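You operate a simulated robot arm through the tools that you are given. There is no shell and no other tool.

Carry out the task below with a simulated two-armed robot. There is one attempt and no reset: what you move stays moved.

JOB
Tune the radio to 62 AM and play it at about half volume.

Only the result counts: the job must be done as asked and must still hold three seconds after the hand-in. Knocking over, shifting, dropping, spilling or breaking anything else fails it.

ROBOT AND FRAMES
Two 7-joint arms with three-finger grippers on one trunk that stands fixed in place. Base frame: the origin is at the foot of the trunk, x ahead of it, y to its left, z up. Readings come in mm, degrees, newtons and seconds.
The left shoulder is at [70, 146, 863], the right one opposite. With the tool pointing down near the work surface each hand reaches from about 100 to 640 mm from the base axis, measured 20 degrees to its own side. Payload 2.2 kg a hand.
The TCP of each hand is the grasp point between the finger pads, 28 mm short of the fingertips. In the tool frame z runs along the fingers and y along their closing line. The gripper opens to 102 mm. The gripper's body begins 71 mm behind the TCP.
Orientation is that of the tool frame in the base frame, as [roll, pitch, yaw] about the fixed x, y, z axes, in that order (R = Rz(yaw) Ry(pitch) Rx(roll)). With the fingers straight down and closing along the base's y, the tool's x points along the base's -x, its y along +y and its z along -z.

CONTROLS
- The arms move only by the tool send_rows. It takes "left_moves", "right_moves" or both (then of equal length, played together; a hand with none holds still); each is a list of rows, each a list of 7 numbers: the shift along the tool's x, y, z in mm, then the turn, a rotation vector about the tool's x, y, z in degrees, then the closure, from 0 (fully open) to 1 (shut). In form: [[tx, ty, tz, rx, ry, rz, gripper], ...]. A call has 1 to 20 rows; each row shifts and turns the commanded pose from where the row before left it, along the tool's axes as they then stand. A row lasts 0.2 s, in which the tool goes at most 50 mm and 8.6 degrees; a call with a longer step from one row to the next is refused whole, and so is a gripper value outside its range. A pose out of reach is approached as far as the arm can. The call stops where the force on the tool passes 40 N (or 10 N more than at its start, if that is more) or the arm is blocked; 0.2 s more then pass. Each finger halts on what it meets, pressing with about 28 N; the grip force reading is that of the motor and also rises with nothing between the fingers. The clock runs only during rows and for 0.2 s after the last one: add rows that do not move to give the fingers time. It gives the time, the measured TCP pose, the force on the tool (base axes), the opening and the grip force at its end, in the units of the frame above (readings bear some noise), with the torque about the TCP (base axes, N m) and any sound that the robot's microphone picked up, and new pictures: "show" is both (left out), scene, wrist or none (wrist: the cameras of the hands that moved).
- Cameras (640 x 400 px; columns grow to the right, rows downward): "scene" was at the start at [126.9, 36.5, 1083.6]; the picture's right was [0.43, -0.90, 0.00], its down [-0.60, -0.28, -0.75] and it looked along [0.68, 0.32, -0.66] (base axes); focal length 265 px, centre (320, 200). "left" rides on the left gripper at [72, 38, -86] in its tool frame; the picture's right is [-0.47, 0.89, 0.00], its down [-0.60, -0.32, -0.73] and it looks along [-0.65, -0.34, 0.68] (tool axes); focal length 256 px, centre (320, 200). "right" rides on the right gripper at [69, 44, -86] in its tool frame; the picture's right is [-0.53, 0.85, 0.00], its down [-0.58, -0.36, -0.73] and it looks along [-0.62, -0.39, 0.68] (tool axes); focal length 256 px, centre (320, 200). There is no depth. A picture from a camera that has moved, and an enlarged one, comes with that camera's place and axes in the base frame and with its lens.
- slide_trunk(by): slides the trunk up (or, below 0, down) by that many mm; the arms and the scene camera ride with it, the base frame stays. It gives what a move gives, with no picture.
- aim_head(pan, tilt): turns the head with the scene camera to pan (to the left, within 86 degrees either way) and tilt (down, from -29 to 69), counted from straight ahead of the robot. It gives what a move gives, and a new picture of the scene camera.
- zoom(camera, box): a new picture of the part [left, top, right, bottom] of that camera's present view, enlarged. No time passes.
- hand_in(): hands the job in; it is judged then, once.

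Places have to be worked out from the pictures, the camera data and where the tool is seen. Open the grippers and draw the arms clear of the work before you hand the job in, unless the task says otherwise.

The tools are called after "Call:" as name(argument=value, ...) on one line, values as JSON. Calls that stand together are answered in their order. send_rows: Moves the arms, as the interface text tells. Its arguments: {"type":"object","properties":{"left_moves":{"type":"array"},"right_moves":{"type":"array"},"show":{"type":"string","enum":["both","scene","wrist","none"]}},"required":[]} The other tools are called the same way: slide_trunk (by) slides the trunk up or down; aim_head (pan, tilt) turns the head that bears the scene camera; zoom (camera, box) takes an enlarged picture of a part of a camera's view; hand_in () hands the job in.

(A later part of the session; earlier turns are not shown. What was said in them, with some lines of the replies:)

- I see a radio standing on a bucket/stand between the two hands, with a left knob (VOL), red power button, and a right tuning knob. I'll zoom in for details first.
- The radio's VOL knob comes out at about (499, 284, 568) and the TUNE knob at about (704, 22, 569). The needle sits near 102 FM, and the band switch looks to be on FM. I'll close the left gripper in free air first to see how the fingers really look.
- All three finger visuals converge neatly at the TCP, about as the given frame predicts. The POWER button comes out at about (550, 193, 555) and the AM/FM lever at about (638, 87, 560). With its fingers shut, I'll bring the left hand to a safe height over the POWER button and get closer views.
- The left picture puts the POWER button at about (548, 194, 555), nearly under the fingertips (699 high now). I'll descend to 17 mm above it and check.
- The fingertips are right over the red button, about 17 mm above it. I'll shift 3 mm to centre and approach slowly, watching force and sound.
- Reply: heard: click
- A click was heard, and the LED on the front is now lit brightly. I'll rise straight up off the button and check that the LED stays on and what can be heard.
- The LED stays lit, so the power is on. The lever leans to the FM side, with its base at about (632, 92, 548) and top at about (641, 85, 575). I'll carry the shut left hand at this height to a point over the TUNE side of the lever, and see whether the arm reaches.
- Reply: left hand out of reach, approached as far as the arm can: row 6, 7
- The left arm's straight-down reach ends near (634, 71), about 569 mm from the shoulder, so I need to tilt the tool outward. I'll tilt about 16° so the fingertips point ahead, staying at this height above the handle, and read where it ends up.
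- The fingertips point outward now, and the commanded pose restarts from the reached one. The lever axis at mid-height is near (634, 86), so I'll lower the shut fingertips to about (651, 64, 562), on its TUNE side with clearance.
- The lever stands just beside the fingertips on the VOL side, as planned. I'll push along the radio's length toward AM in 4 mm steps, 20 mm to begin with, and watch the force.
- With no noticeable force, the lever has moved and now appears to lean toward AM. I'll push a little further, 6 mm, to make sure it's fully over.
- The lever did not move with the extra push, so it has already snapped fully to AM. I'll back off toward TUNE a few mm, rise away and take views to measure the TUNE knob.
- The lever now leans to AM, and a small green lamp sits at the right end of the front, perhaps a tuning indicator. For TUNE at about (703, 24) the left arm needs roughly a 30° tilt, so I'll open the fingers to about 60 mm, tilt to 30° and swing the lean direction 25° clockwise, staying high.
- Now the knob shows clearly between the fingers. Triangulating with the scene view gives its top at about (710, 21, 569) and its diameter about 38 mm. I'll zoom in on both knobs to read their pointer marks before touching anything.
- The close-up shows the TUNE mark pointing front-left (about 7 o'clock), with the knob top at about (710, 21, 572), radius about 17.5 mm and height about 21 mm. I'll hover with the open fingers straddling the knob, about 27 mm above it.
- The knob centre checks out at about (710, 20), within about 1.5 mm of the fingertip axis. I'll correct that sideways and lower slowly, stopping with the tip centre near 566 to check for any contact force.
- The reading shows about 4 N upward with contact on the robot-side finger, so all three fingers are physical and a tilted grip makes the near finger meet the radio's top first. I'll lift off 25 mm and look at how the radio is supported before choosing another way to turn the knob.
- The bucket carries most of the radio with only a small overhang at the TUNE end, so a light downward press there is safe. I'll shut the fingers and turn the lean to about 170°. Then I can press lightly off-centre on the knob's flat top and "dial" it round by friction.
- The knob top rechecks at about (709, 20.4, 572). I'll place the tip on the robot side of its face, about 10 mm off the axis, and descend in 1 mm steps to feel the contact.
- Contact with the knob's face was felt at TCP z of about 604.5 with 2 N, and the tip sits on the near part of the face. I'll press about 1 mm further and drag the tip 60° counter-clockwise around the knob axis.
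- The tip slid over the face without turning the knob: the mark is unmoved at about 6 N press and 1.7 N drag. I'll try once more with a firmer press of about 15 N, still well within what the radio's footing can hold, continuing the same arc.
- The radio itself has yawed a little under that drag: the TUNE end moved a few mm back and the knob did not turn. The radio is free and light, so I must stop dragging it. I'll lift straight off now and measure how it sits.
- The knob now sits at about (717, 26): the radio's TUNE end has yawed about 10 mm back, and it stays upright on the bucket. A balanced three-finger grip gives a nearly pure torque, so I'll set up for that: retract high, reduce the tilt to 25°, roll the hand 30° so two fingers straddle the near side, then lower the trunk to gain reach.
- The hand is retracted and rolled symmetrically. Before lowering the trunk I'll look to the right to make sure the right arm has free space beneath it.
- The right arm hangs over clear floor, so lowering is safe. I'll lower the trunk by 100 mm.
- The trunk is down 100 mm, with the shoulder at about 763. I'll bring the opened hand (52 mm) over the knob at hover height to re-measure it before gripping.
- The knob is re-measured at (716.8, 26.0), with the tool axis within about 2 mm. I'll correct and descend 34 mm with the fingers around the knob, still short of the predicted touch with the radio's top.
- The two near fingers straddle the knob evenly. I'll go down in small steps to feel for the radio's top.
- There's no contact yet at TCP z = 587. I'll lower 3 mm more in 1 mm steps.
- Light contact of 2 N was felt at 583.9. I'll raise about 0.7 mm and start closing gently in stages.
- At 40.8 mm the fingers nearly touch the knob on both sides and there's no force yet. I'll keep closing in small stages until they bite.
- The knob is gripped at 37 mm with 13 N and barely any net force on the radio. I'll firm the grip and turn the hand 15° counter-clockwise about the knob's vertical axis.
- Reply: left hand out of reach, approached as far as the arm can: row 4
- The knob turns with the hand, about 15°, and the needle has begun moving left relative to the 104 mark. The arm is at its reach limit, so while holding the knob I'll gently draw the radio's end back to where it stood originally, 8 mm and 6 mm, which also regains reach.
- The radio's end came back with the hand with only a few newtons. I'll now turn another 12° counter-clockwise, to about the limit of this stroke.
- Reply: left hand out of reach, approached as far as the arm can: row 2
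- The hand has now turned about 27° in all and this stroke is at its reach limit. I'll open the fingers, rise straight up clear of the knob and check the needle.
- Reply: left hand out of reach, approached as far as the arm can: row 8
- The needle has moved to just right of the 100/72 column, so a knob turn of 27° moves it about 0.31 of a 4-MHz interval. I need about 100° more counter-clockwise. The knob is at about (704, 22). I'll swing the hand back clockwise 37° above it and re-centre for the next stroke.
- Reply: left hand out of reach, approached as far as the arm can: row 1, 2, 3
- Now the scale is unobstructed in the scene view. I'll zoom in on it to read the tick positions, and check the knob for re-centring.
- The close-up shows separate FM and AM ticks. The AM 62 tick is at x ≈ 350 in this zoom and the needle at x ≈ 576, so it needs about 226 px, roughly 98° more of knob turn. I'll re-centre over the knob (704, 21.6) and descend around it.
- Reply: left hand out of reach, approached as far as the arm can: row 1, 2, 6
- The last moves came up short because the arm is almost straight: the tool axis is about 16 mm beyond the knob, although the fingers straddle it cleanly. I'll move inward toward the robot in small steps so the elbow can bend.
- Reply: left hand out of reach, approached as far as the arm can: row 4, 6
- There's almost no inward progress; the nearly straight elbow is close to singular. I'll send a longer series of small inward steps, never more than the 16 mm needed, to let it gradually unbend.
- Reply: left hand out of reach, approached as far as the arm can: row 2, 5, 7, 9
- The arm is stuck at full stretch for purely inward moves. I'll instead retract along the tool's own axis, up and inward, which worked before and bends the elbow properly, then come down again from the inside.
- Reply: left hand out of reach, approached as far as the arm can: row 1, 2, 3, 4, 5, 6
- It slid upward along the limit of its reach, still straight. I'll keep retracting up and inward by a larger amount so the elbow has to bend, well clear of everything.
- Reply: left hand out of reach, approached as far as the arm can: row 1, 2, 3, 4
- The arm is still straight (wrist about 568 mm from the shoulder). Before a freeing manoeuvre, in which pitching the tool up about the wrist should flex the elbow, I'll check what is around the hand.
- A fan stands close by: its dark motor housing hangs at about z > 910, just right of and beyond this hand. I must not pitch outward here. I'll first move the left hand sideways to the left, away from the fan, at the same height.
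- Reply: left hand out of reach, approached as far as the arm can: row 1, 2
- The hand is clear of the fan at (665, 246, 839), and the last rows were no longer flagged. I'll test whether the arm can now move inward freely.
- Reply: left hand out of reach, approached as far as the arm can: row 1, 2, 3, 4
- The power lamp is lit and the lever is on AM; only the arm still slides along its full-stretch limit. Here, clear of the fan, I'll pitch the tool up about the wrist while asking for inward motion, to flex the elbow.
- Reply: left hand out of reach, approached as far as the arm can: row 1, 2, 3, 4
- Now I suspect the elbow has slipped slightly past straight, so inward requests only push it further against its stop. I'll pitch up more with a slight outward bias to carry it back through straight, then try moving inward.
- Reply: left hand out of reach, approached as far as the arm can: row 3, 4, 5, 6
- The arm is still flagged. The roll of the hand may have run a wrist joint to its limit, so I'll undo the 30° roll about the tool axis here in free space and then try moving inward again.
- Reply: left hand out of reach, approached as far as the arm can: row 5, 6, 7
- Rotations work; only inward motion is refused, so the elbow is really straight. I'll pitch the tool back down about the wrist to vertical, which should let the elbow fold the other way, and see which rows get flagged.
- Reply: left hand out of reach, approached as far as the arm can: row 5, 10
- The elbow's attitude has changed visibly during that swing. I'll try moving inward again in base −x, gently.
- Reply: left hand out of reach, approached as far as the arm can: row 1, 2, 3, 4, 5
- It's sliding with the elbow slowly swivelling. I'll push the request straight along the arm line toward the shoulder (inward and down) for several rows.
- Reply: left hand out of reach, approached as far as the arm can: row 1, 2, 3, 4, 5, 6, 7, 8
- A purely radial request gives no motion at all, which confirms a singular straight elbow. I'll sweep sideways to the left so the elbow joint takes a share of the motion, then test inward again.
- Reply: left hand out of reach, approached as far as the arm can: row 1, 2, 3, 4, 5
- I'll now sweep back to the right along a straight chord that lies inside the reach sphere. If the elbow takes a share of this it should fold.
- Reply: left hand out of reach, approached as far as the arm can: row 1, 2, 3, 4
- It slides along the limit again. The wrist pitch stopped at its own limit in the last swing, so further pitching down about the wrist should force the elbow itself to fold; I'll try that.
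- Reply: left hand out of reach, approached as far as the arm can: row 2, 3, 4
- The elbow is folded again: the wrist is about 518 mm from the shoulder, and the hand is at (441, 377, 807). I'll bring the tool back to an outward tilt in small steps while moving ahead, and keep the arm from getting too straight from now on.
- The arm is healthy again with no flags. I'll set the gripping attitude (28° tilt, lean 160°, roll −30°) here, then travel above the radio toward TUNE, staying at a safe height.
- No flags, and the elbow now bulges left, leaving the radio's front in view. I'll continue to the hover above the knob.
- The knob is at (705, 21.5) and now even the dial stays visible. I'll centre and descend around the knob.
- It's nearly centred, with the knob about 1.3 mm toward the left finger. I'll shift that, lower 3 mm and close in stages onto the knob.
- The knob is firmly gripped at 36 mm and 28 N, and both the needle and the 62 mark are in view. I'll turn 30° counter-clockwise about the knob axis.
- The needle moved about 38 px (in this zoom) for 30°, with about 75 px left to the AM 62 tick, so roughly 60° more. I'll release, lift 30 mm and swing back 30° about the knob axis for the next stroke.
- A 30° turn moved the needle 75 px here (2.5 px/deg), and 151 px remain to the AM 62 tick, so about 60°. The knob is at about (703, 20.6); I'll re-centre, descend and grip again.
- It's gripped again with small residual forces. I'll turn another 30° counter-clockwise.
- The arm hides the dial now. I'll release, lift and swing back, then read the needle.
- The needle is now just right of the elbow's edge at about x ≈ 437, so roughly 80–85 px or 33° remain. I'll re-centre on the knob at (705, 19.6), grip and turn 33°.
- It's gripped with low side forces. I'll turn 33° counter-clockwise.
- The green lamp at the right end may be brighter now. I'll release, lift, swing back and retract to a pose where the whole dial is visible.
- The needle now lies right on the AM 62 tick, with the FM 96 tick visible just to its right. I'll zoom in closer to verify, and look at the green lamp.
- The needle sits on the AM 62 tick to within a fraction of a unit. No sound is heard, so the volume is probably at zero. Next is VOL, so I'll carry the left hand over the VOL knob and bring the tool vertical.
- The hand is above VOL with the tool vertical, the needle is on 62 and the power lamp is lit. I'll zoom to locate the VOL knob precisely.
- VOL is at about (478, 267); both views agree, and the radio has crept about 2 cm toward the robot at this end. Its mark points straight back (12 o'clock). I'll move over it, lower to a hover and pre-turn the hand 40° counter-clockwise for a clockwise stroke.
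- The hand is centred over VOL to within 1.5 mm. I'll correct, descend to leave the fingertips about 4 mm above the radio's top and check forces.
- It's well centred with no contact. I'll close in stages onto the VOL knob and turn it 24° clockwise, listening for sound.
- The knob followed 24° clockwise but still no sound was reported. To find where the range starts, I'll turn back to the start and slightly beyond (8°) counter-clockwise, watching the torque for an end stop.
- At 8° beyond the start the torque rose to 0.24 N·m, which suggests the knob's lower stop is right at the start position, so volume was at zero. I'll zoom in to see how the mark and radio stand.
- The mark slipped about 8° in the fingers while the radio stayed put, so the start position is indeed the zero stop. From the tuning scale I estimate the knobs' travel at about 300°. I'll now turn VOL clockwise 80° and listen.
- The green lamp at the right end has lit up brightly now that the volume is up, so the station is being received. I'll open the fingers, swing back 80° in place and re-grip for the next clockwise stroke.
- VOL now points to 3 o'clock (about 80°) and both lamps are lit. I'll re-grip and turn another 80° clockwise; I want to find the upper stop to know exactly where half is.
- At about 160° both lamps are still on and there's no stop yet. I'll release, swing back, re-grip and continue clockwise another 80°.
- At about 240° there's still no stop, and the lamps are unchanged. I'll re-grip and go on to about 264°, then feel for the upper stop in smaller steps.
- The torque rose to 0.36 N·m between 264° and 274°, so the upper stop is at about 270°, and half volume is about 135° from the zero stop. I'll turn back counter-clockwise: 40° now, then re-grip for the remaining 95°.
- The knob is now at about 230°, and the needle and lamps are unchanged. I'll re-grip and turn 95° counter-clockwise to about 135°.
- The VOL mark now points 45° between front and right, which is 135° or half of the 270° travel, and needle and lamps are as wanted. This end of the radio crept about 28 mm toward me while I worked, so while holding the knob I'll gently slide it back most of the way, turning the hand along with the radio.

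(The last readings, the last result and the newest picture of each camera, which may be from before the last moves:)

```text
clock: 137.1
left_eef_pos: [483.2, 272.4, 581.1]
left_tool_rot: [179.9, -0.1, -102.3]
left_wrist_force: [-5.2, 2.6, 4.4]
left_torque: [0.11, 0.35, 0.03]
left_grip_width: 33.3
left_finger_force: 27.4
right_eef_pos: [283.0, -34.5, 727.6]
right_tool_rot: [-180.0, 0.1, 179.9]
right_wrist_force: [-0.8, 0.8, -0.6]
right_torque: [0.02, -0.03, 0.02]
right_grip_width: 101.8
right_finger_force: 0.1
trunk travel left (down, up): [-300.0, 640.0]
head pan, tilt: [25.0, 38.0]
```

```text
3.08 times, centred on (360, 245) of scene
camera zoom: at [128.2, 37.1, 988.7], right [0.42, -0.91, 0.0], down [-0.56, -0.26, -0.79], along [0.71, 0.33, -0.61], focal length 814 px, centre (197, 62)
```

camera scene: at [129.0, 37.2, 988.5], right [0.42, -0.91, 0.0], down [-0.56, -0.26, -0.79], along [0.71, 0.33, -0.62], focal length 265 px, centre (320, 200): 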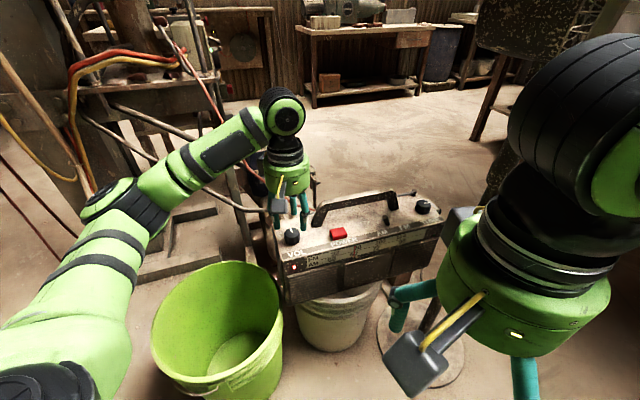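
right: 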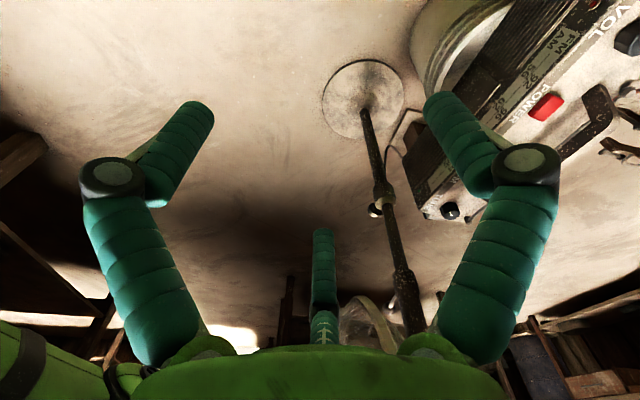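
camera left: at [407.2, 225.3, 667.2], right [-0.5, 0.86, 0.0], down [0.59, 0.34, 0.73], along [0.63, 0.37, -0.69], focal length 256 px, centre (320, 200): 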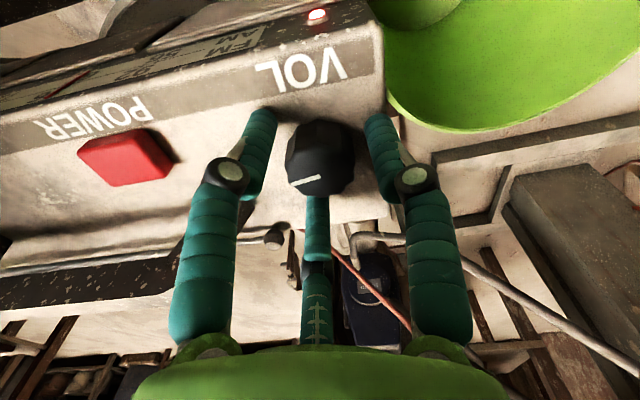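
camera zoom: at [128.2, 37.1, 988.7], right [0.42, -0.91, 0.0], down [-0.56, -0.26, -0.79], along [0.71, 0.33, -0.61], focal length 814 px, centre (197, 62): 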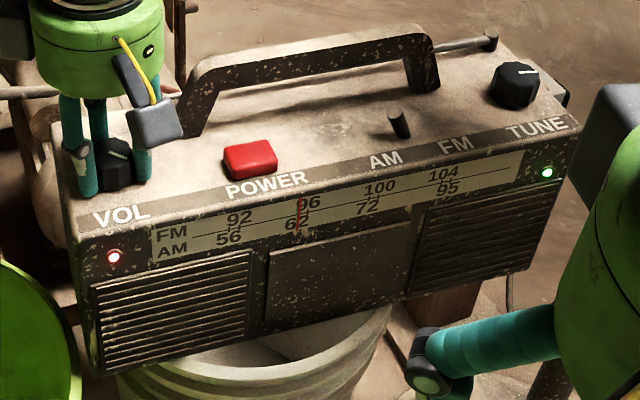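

The VOL end slides back smoothly with about 6 N, and TUNE and the dial are unchanged. I'll continue with 5 more small steps.

Call:
send_rows(left_moves=[[-1.75, -1.45, 0, 0, 0, 0.4, 0.7], [-1.75, -1.45, 0, 0, 0, 0.4, 0.7], [-1.75, -1.45, 0, 0, 0, 0.4, 0.7], [-1.75, -1.45, 0, 0, 0, 0.4, 0.7], [-1.75, -1.45, 0, 0, 0, 0.4, 0.7], [0, 0, 0, 0, 0, 0, 0.7]], show="none")

Call:
zoom(camera="scene", box=[265, 180, 455, 310])

Call:
zoom(camera="left", box=[220, 40, 420, 200])

```text
clock: 138.5
left_eef_pos: [494.2, 279.8, 582.1]
left_tool_rot: [179.8, -0.1, -104.3]
left_wrist_force: [-2.7, 1.9, -0.2]
left_torque: [0.19, -0.18, -0.01]
left_grip_width: 32.9
left_finger_force: 27.5
right_eef_pos: [283.8, -34.6, 727.4]
right_tool_rot: [179.9, 0.1, -180.0]
right_wrist_force: [0.5, 0.4, 0.6]
right_torque: [-0.02, -0.04, 0.0]
right_grip_width: 101.9
right_finger_force: 0.1
trunk travel left (down, up): [-300.0, 640.0]
head pan, tilt: [25.0, 38.0]
```

```text
3.08 times, centred on (360, 245) of scene
camera zoom: at [128.7, 37.3, 988.5], right [0.42, -0.91, 0.0], down [-0.56, -0.26, -0.79], along [0.71, 0.33, -0.62], focal length 814 px, centre (197, 62)
```

zoom: 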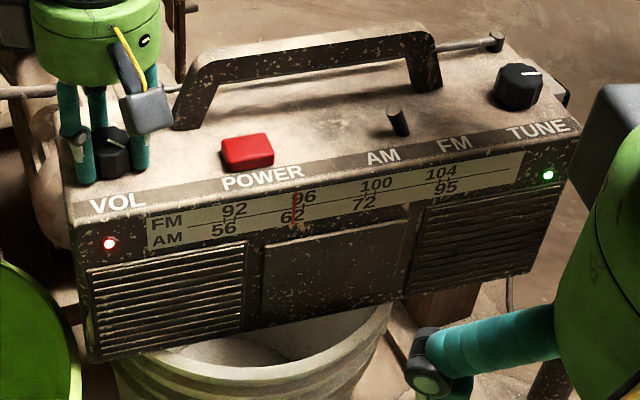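

```text
2.50 times, centred on (320, 120) of left
camera zoom: at [439.9, 218.6, 667.1], right [-0.74, 0.67, 0.0], down [0.46, 0.51, 0.73], along [0.49, 0.54, -0.68], focal length 640 px, centre (320, 400)
```

zoom: 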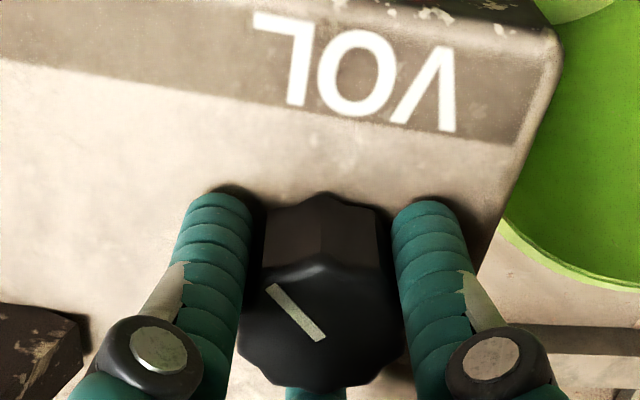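

The VOL end is back within about 6 mm of its original place, and both lamps are still lit. I'll open the fingers and lift straight off.

Call:
send_rows(left_moves=[[0, 0, 0, 0, 0, 0, 0.62], [0, 0, 0, 0, 0, 0, 0.56], [0, 0, 0, 0, 0, 0, 0.5], [0, 0, 0, 0, 0, 0, 0.48], [0, 0, -10, 0, 0, 0, 0.48], [0, 0, -20, 0, 0, 0, 0.48], [0, 0, -30, 0, 0, 0, 0.48], [0, 0, -40, 0, 0, 0, 0.48], [0, 0, -40, 0, 0, 0, 0.4], [0, 0, 0, 0, 0, 0, 0.3]], show="both")

Call:
zoom(camera="scene", box=[265, 180, 455, 310])

Call:
zoom(camera="scene", box=[340, 235, 370, 258])

Call:
zoom(camera="scene", box=[280, 215, 320, 245])

```text
clock: 140.7
left_eef_pos: [492.9, 278.9, 719.2]
left_tool_rot: [179.7, -0.1, -104.3]
left_wrist_force: [0.1, -0.8, -0.4]
left_torque: [0.01, 0.01, 0.04]
left_grip_width: 71.5
left_finger_force: 0.2
right_eef_pos: [284.9, -35.0, 727.4]
right_tool_rot: [-179.9, 0.0, -180.0]
right_wrist_force: [0.8, -0.1, 0.8]
right_torque: [0.03, -0.03, 0.0]
right_grip_width: 102.0
right_finger_force: 0.0
trunk travel left (down, up): [-300.0, 640.0]
head pan, tilt: [25.0, 38.0]
camera scene: at [129.2, 37.3, 988.4], right [0.42, -0.91, 0.0], down [-0.56, -0.26, -0.79], along [0.71, 0.33, -0.62], focal length 265 px, centre (320, 200)
camera left: at [438.9, 218.7, 806.4], right [-0.74, 0.67, 0.0], down [0.46, 0.51, 0.73], along [0.49, 0.54, -0.69], focal length 256 px, centre (320, 200)
```

scene: 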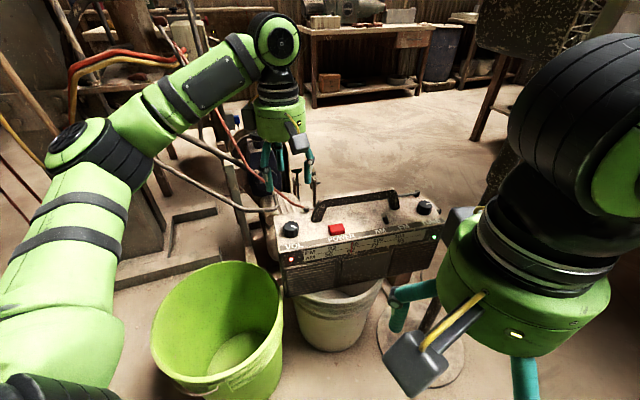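
left: 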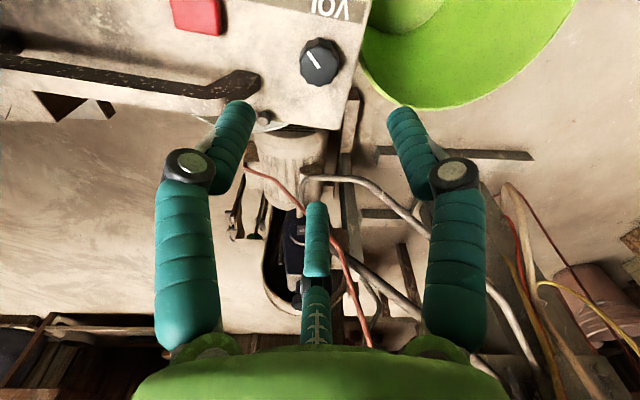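

```text
3.08 times, centred on (360, 245) of scene
camera zoom: at [129.2, 37.3, 988.4], right [0.42, -0.91, 0.0], down [-0.56, -0.26, -0.79], along [0.71, 0.33, -0.62], focal length 814 px, centre (197, 62)
```

zoom: 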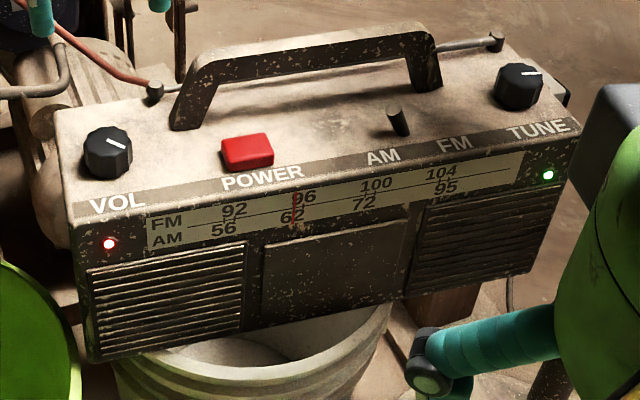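

```text
16.00 times, centred on (355, 246) of scene
camera zoom: at [129.2, 37.3, 988.4], right [0.42, -0.91, 0.0], down [-0.56, -0.26, -0.79], along [0.71, 0.33, -0.62], focal length 4235 px, centre (-240, -544)
```

zoom: 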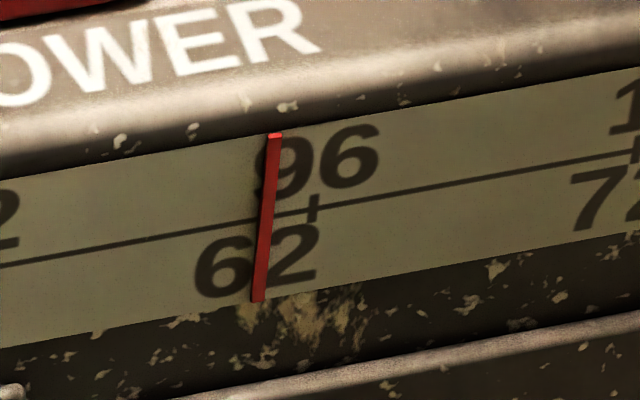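

```text
13.33 times, centred on (300, 230) of scene
camera zoom: at [129.2, 37.3, 988.4], right [0.42, -0.91, 0.0], down [-0.56, -0.26, -0.79], along [0.71, 0.33, -0.62], focal length 3529 px, centre (587, -200)
```

zoom: 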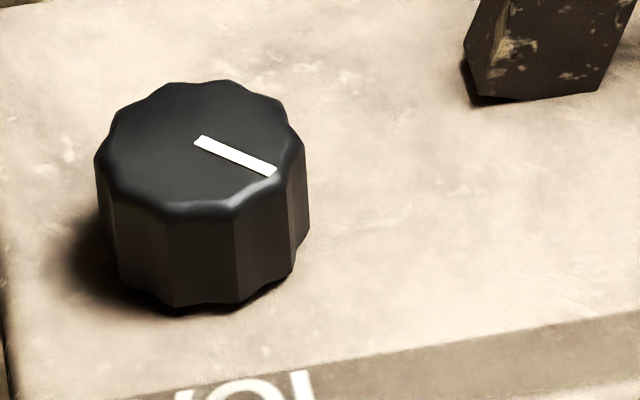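

Everything checks: the needle covers the AM 62 tick, the lever is on AM, the red and green lamps are lit, and the VOL mark is at 134° of its 270° travel, about 50%. I'll open the gripper fully and draw the left arm back to its starting area.

Call:
send_rows(left_moves=[[-7.3, 25.3, -22.7, 0, 0, 0, 0.2], [-7.3, 25.3, -22.7, 0, 0, 0, 0.1], [-7.3, 25.3, -22.7, 0, 0, 0, 0], [0, 0, 0, 0, 0, 8, 0], [0, 0, 0, 0, 0, 8, 0], [0, 0, 0, 0, 0, 8, 0], [0, 0, 0, 0, 0, 8, 0], [0, 0, 0, 0, 0, 8, 0], [0, 0, 0, 0, 0, 8, 0], [0, 0, 0, 0, 0, 8, 0], [0, 0, 0, 0, 0, 8, 0], [0, 0, 0, 0, 0, 8, 0], [0, 0, 0, 0, 0, 0, 0]], show="scene")

Call:
slide_trunk(by=100)

Call:
zoom(camera="scene", box=[250, 180, 460, 350])

```text
clock: 143.5
left_eef_pos: [426.4, 318.3, 789.9]
left_tool_rot: [-179.9, -0.1, -176.5]
left_wrist_force: [0.6, 0.1, -0.3]
left_torque: [0.03, 0.02, 0.04]
left_grip_width: 102.2
left_finger_force: 0.1
right_eef_pos: [284.4, -34.7, 726.5]
right_tool_rot: [179.9, 0.0, 180.0]
right_wrist_force: [0.2, -0.7, 0.1]
right_torque: [-0.01, -0.02, 0.0]
right_grip_width: 102.0
right_finger_force: 0.1
trunk travel left (down, up): [-300.0, 640.0]
head pan, tilt: [25.0, 38.0]
camera scene: at [129.0, 37.2, 988.5], right [0.42, -0.91, 0.0], down [-0.56, -0.26, -0.79], along [0.71, 0.33, -0.62], focal length 265 px, centre (320, 200)
```

scene: 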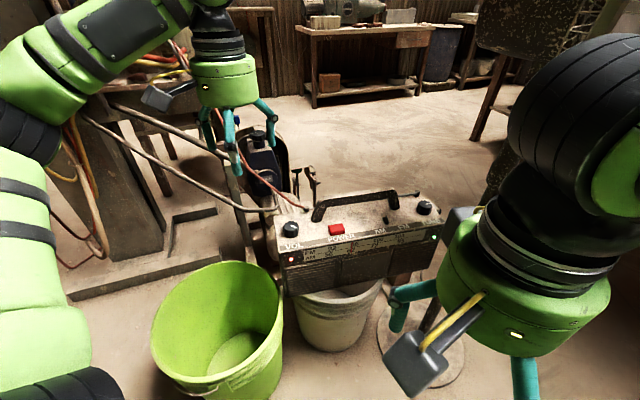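

```text
clock: 144.9
left_eef_pos: [425.9, 318.2, 888.8]
left_tool_rot: [-179.9, -0.3, -176.3]
left_wrist_force: [0.1, 0.6, -0.8]
left_torque: [-0.01, 0.02, -0.01]
left_grip_width: 101.9
left_finger_force: 0.0
right_eef_pos: [284.9, -34.6, 827.9]
right_tool_rot: [-180.0, 0.0, -180.0]
right_wrist_force: [0.4, -0.6, 0.7]
right_torque: [-0.02, 0.0, 0.01]
right_grip_width: 101.8
right_finger_force: 0.1
trunk travel left (down, up): [-400.0, 540.0]
head pan, tilt: [25.0, 38.0]
```

```text
2.35 times, centred on (355, 265) of scene
camera zoom: at [129.3, 37.2, 1088.4], right [0.42, -0.91, 0.0], down [-0.56, -0.26, -0.79], along [0.71, 0.33, -0.62], focal length 623 px, centre (238, 47)
```

zoom: 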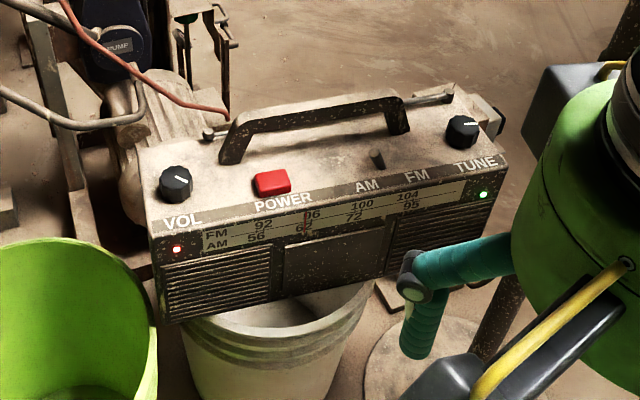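

Both arms are back at their starting poses with the grippers open. As a last check I'll restore the head view and compare the radio with the first picture.

Call:
aim_head(pan=25.2, tilt=41.3)

Call:
zoom(camera="scene", box=[250, 180, 450, 305])

```text
clock: 145.5
left_eef_pos: [427.1, 318.0, 889.5]
left_tool_rot: [-179.9, -0.2, -176.4]
left_wrist_force: [0.2, -0.6, -0.7]
left_torque: [0.03, 0.04, -0.02]
left_grip_width: 102.0
left_finger_force: 0.0
right_eef_pos: [284.0, -35.6, 828.6]
right_tool_rot: [-179.9, 0.0, 180.0]
right_wrist_force: [0.9, -0.4, -0.1]
right_torque: [0.0, -0.05, -0.02]
right_grip_width: 102.2
right_finger_force: 0.1
trunk travel left (down, up): [-400.0, 540.0]
head pan, tilt: [25.2, 41.3]
camera scene: at [126.9, 36.5, 1083.6], right [0.43, -0.9, 0.0], down [-0.6, -0.28, -0.75], along [0.68, 0.32, -0.66], focal length 265 px, centre (320, 200)
```

scene: 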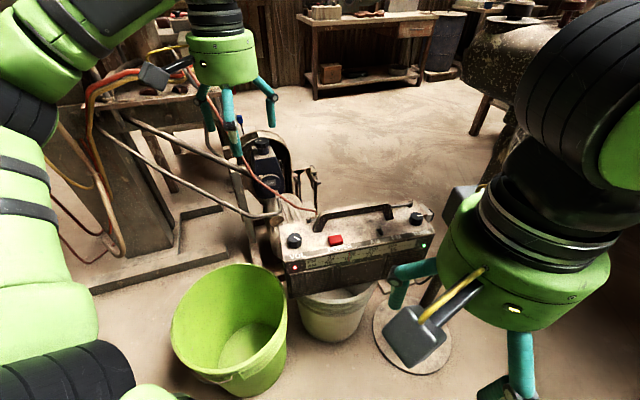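

```text
3.20 times, centred on (350, 242) of scene
camera zoom: at [126.9, 36.5, 1083.6], right [0.43, -0.9, 0.0], down [-0.6, -0.28, -0.75], along [0.68, 0.32, -0.66], focal length 847 px, centre (224, 64)
```

zoom: 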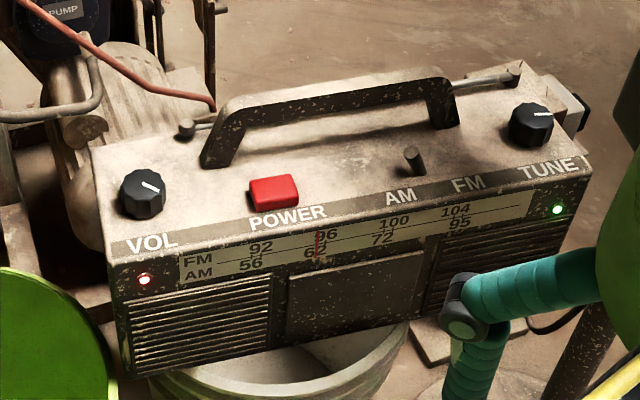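

The radio sits almost exactly where it started, on, in AM, with the needle on 62, the volume at half and both lamps lit. Nothing else in the picture has moved, so I'm handing in.

Call:
hand_in()

```text
The job is handed in.
```

The radio is on, set to AM, tuned to 62 and at about half volume, and I've handed the job in. I don't know the verdict yet: the hand-in returned no result.

- **Power:** I pressed the red button and heard a click. The red lamp on the front has stayed lit since.
- **Band and tuning:** The lever now leans to AM. The needle covers the AM 62 tick, and I judge it accurate to well under one unit.
- **Volume:** The knob was at zero when I started. Its travel runs about 270°, and I set it to about 134°, roughly 50%.
- **Sound:** The microphone never reported any sound from the radio. The green lamp at the right end of the front came on when I turned the volume up, so I take the station as received, but that is an inference.
- **Movement:** While I worked on the tuning knob, the radio shifted by up to about 28 mm at the VOL end. I slid it back, and in the last picture it stands almost exactly where it started. Nothing else appears to have moved.

Both grippers are open and both arms are back at their starting positions.
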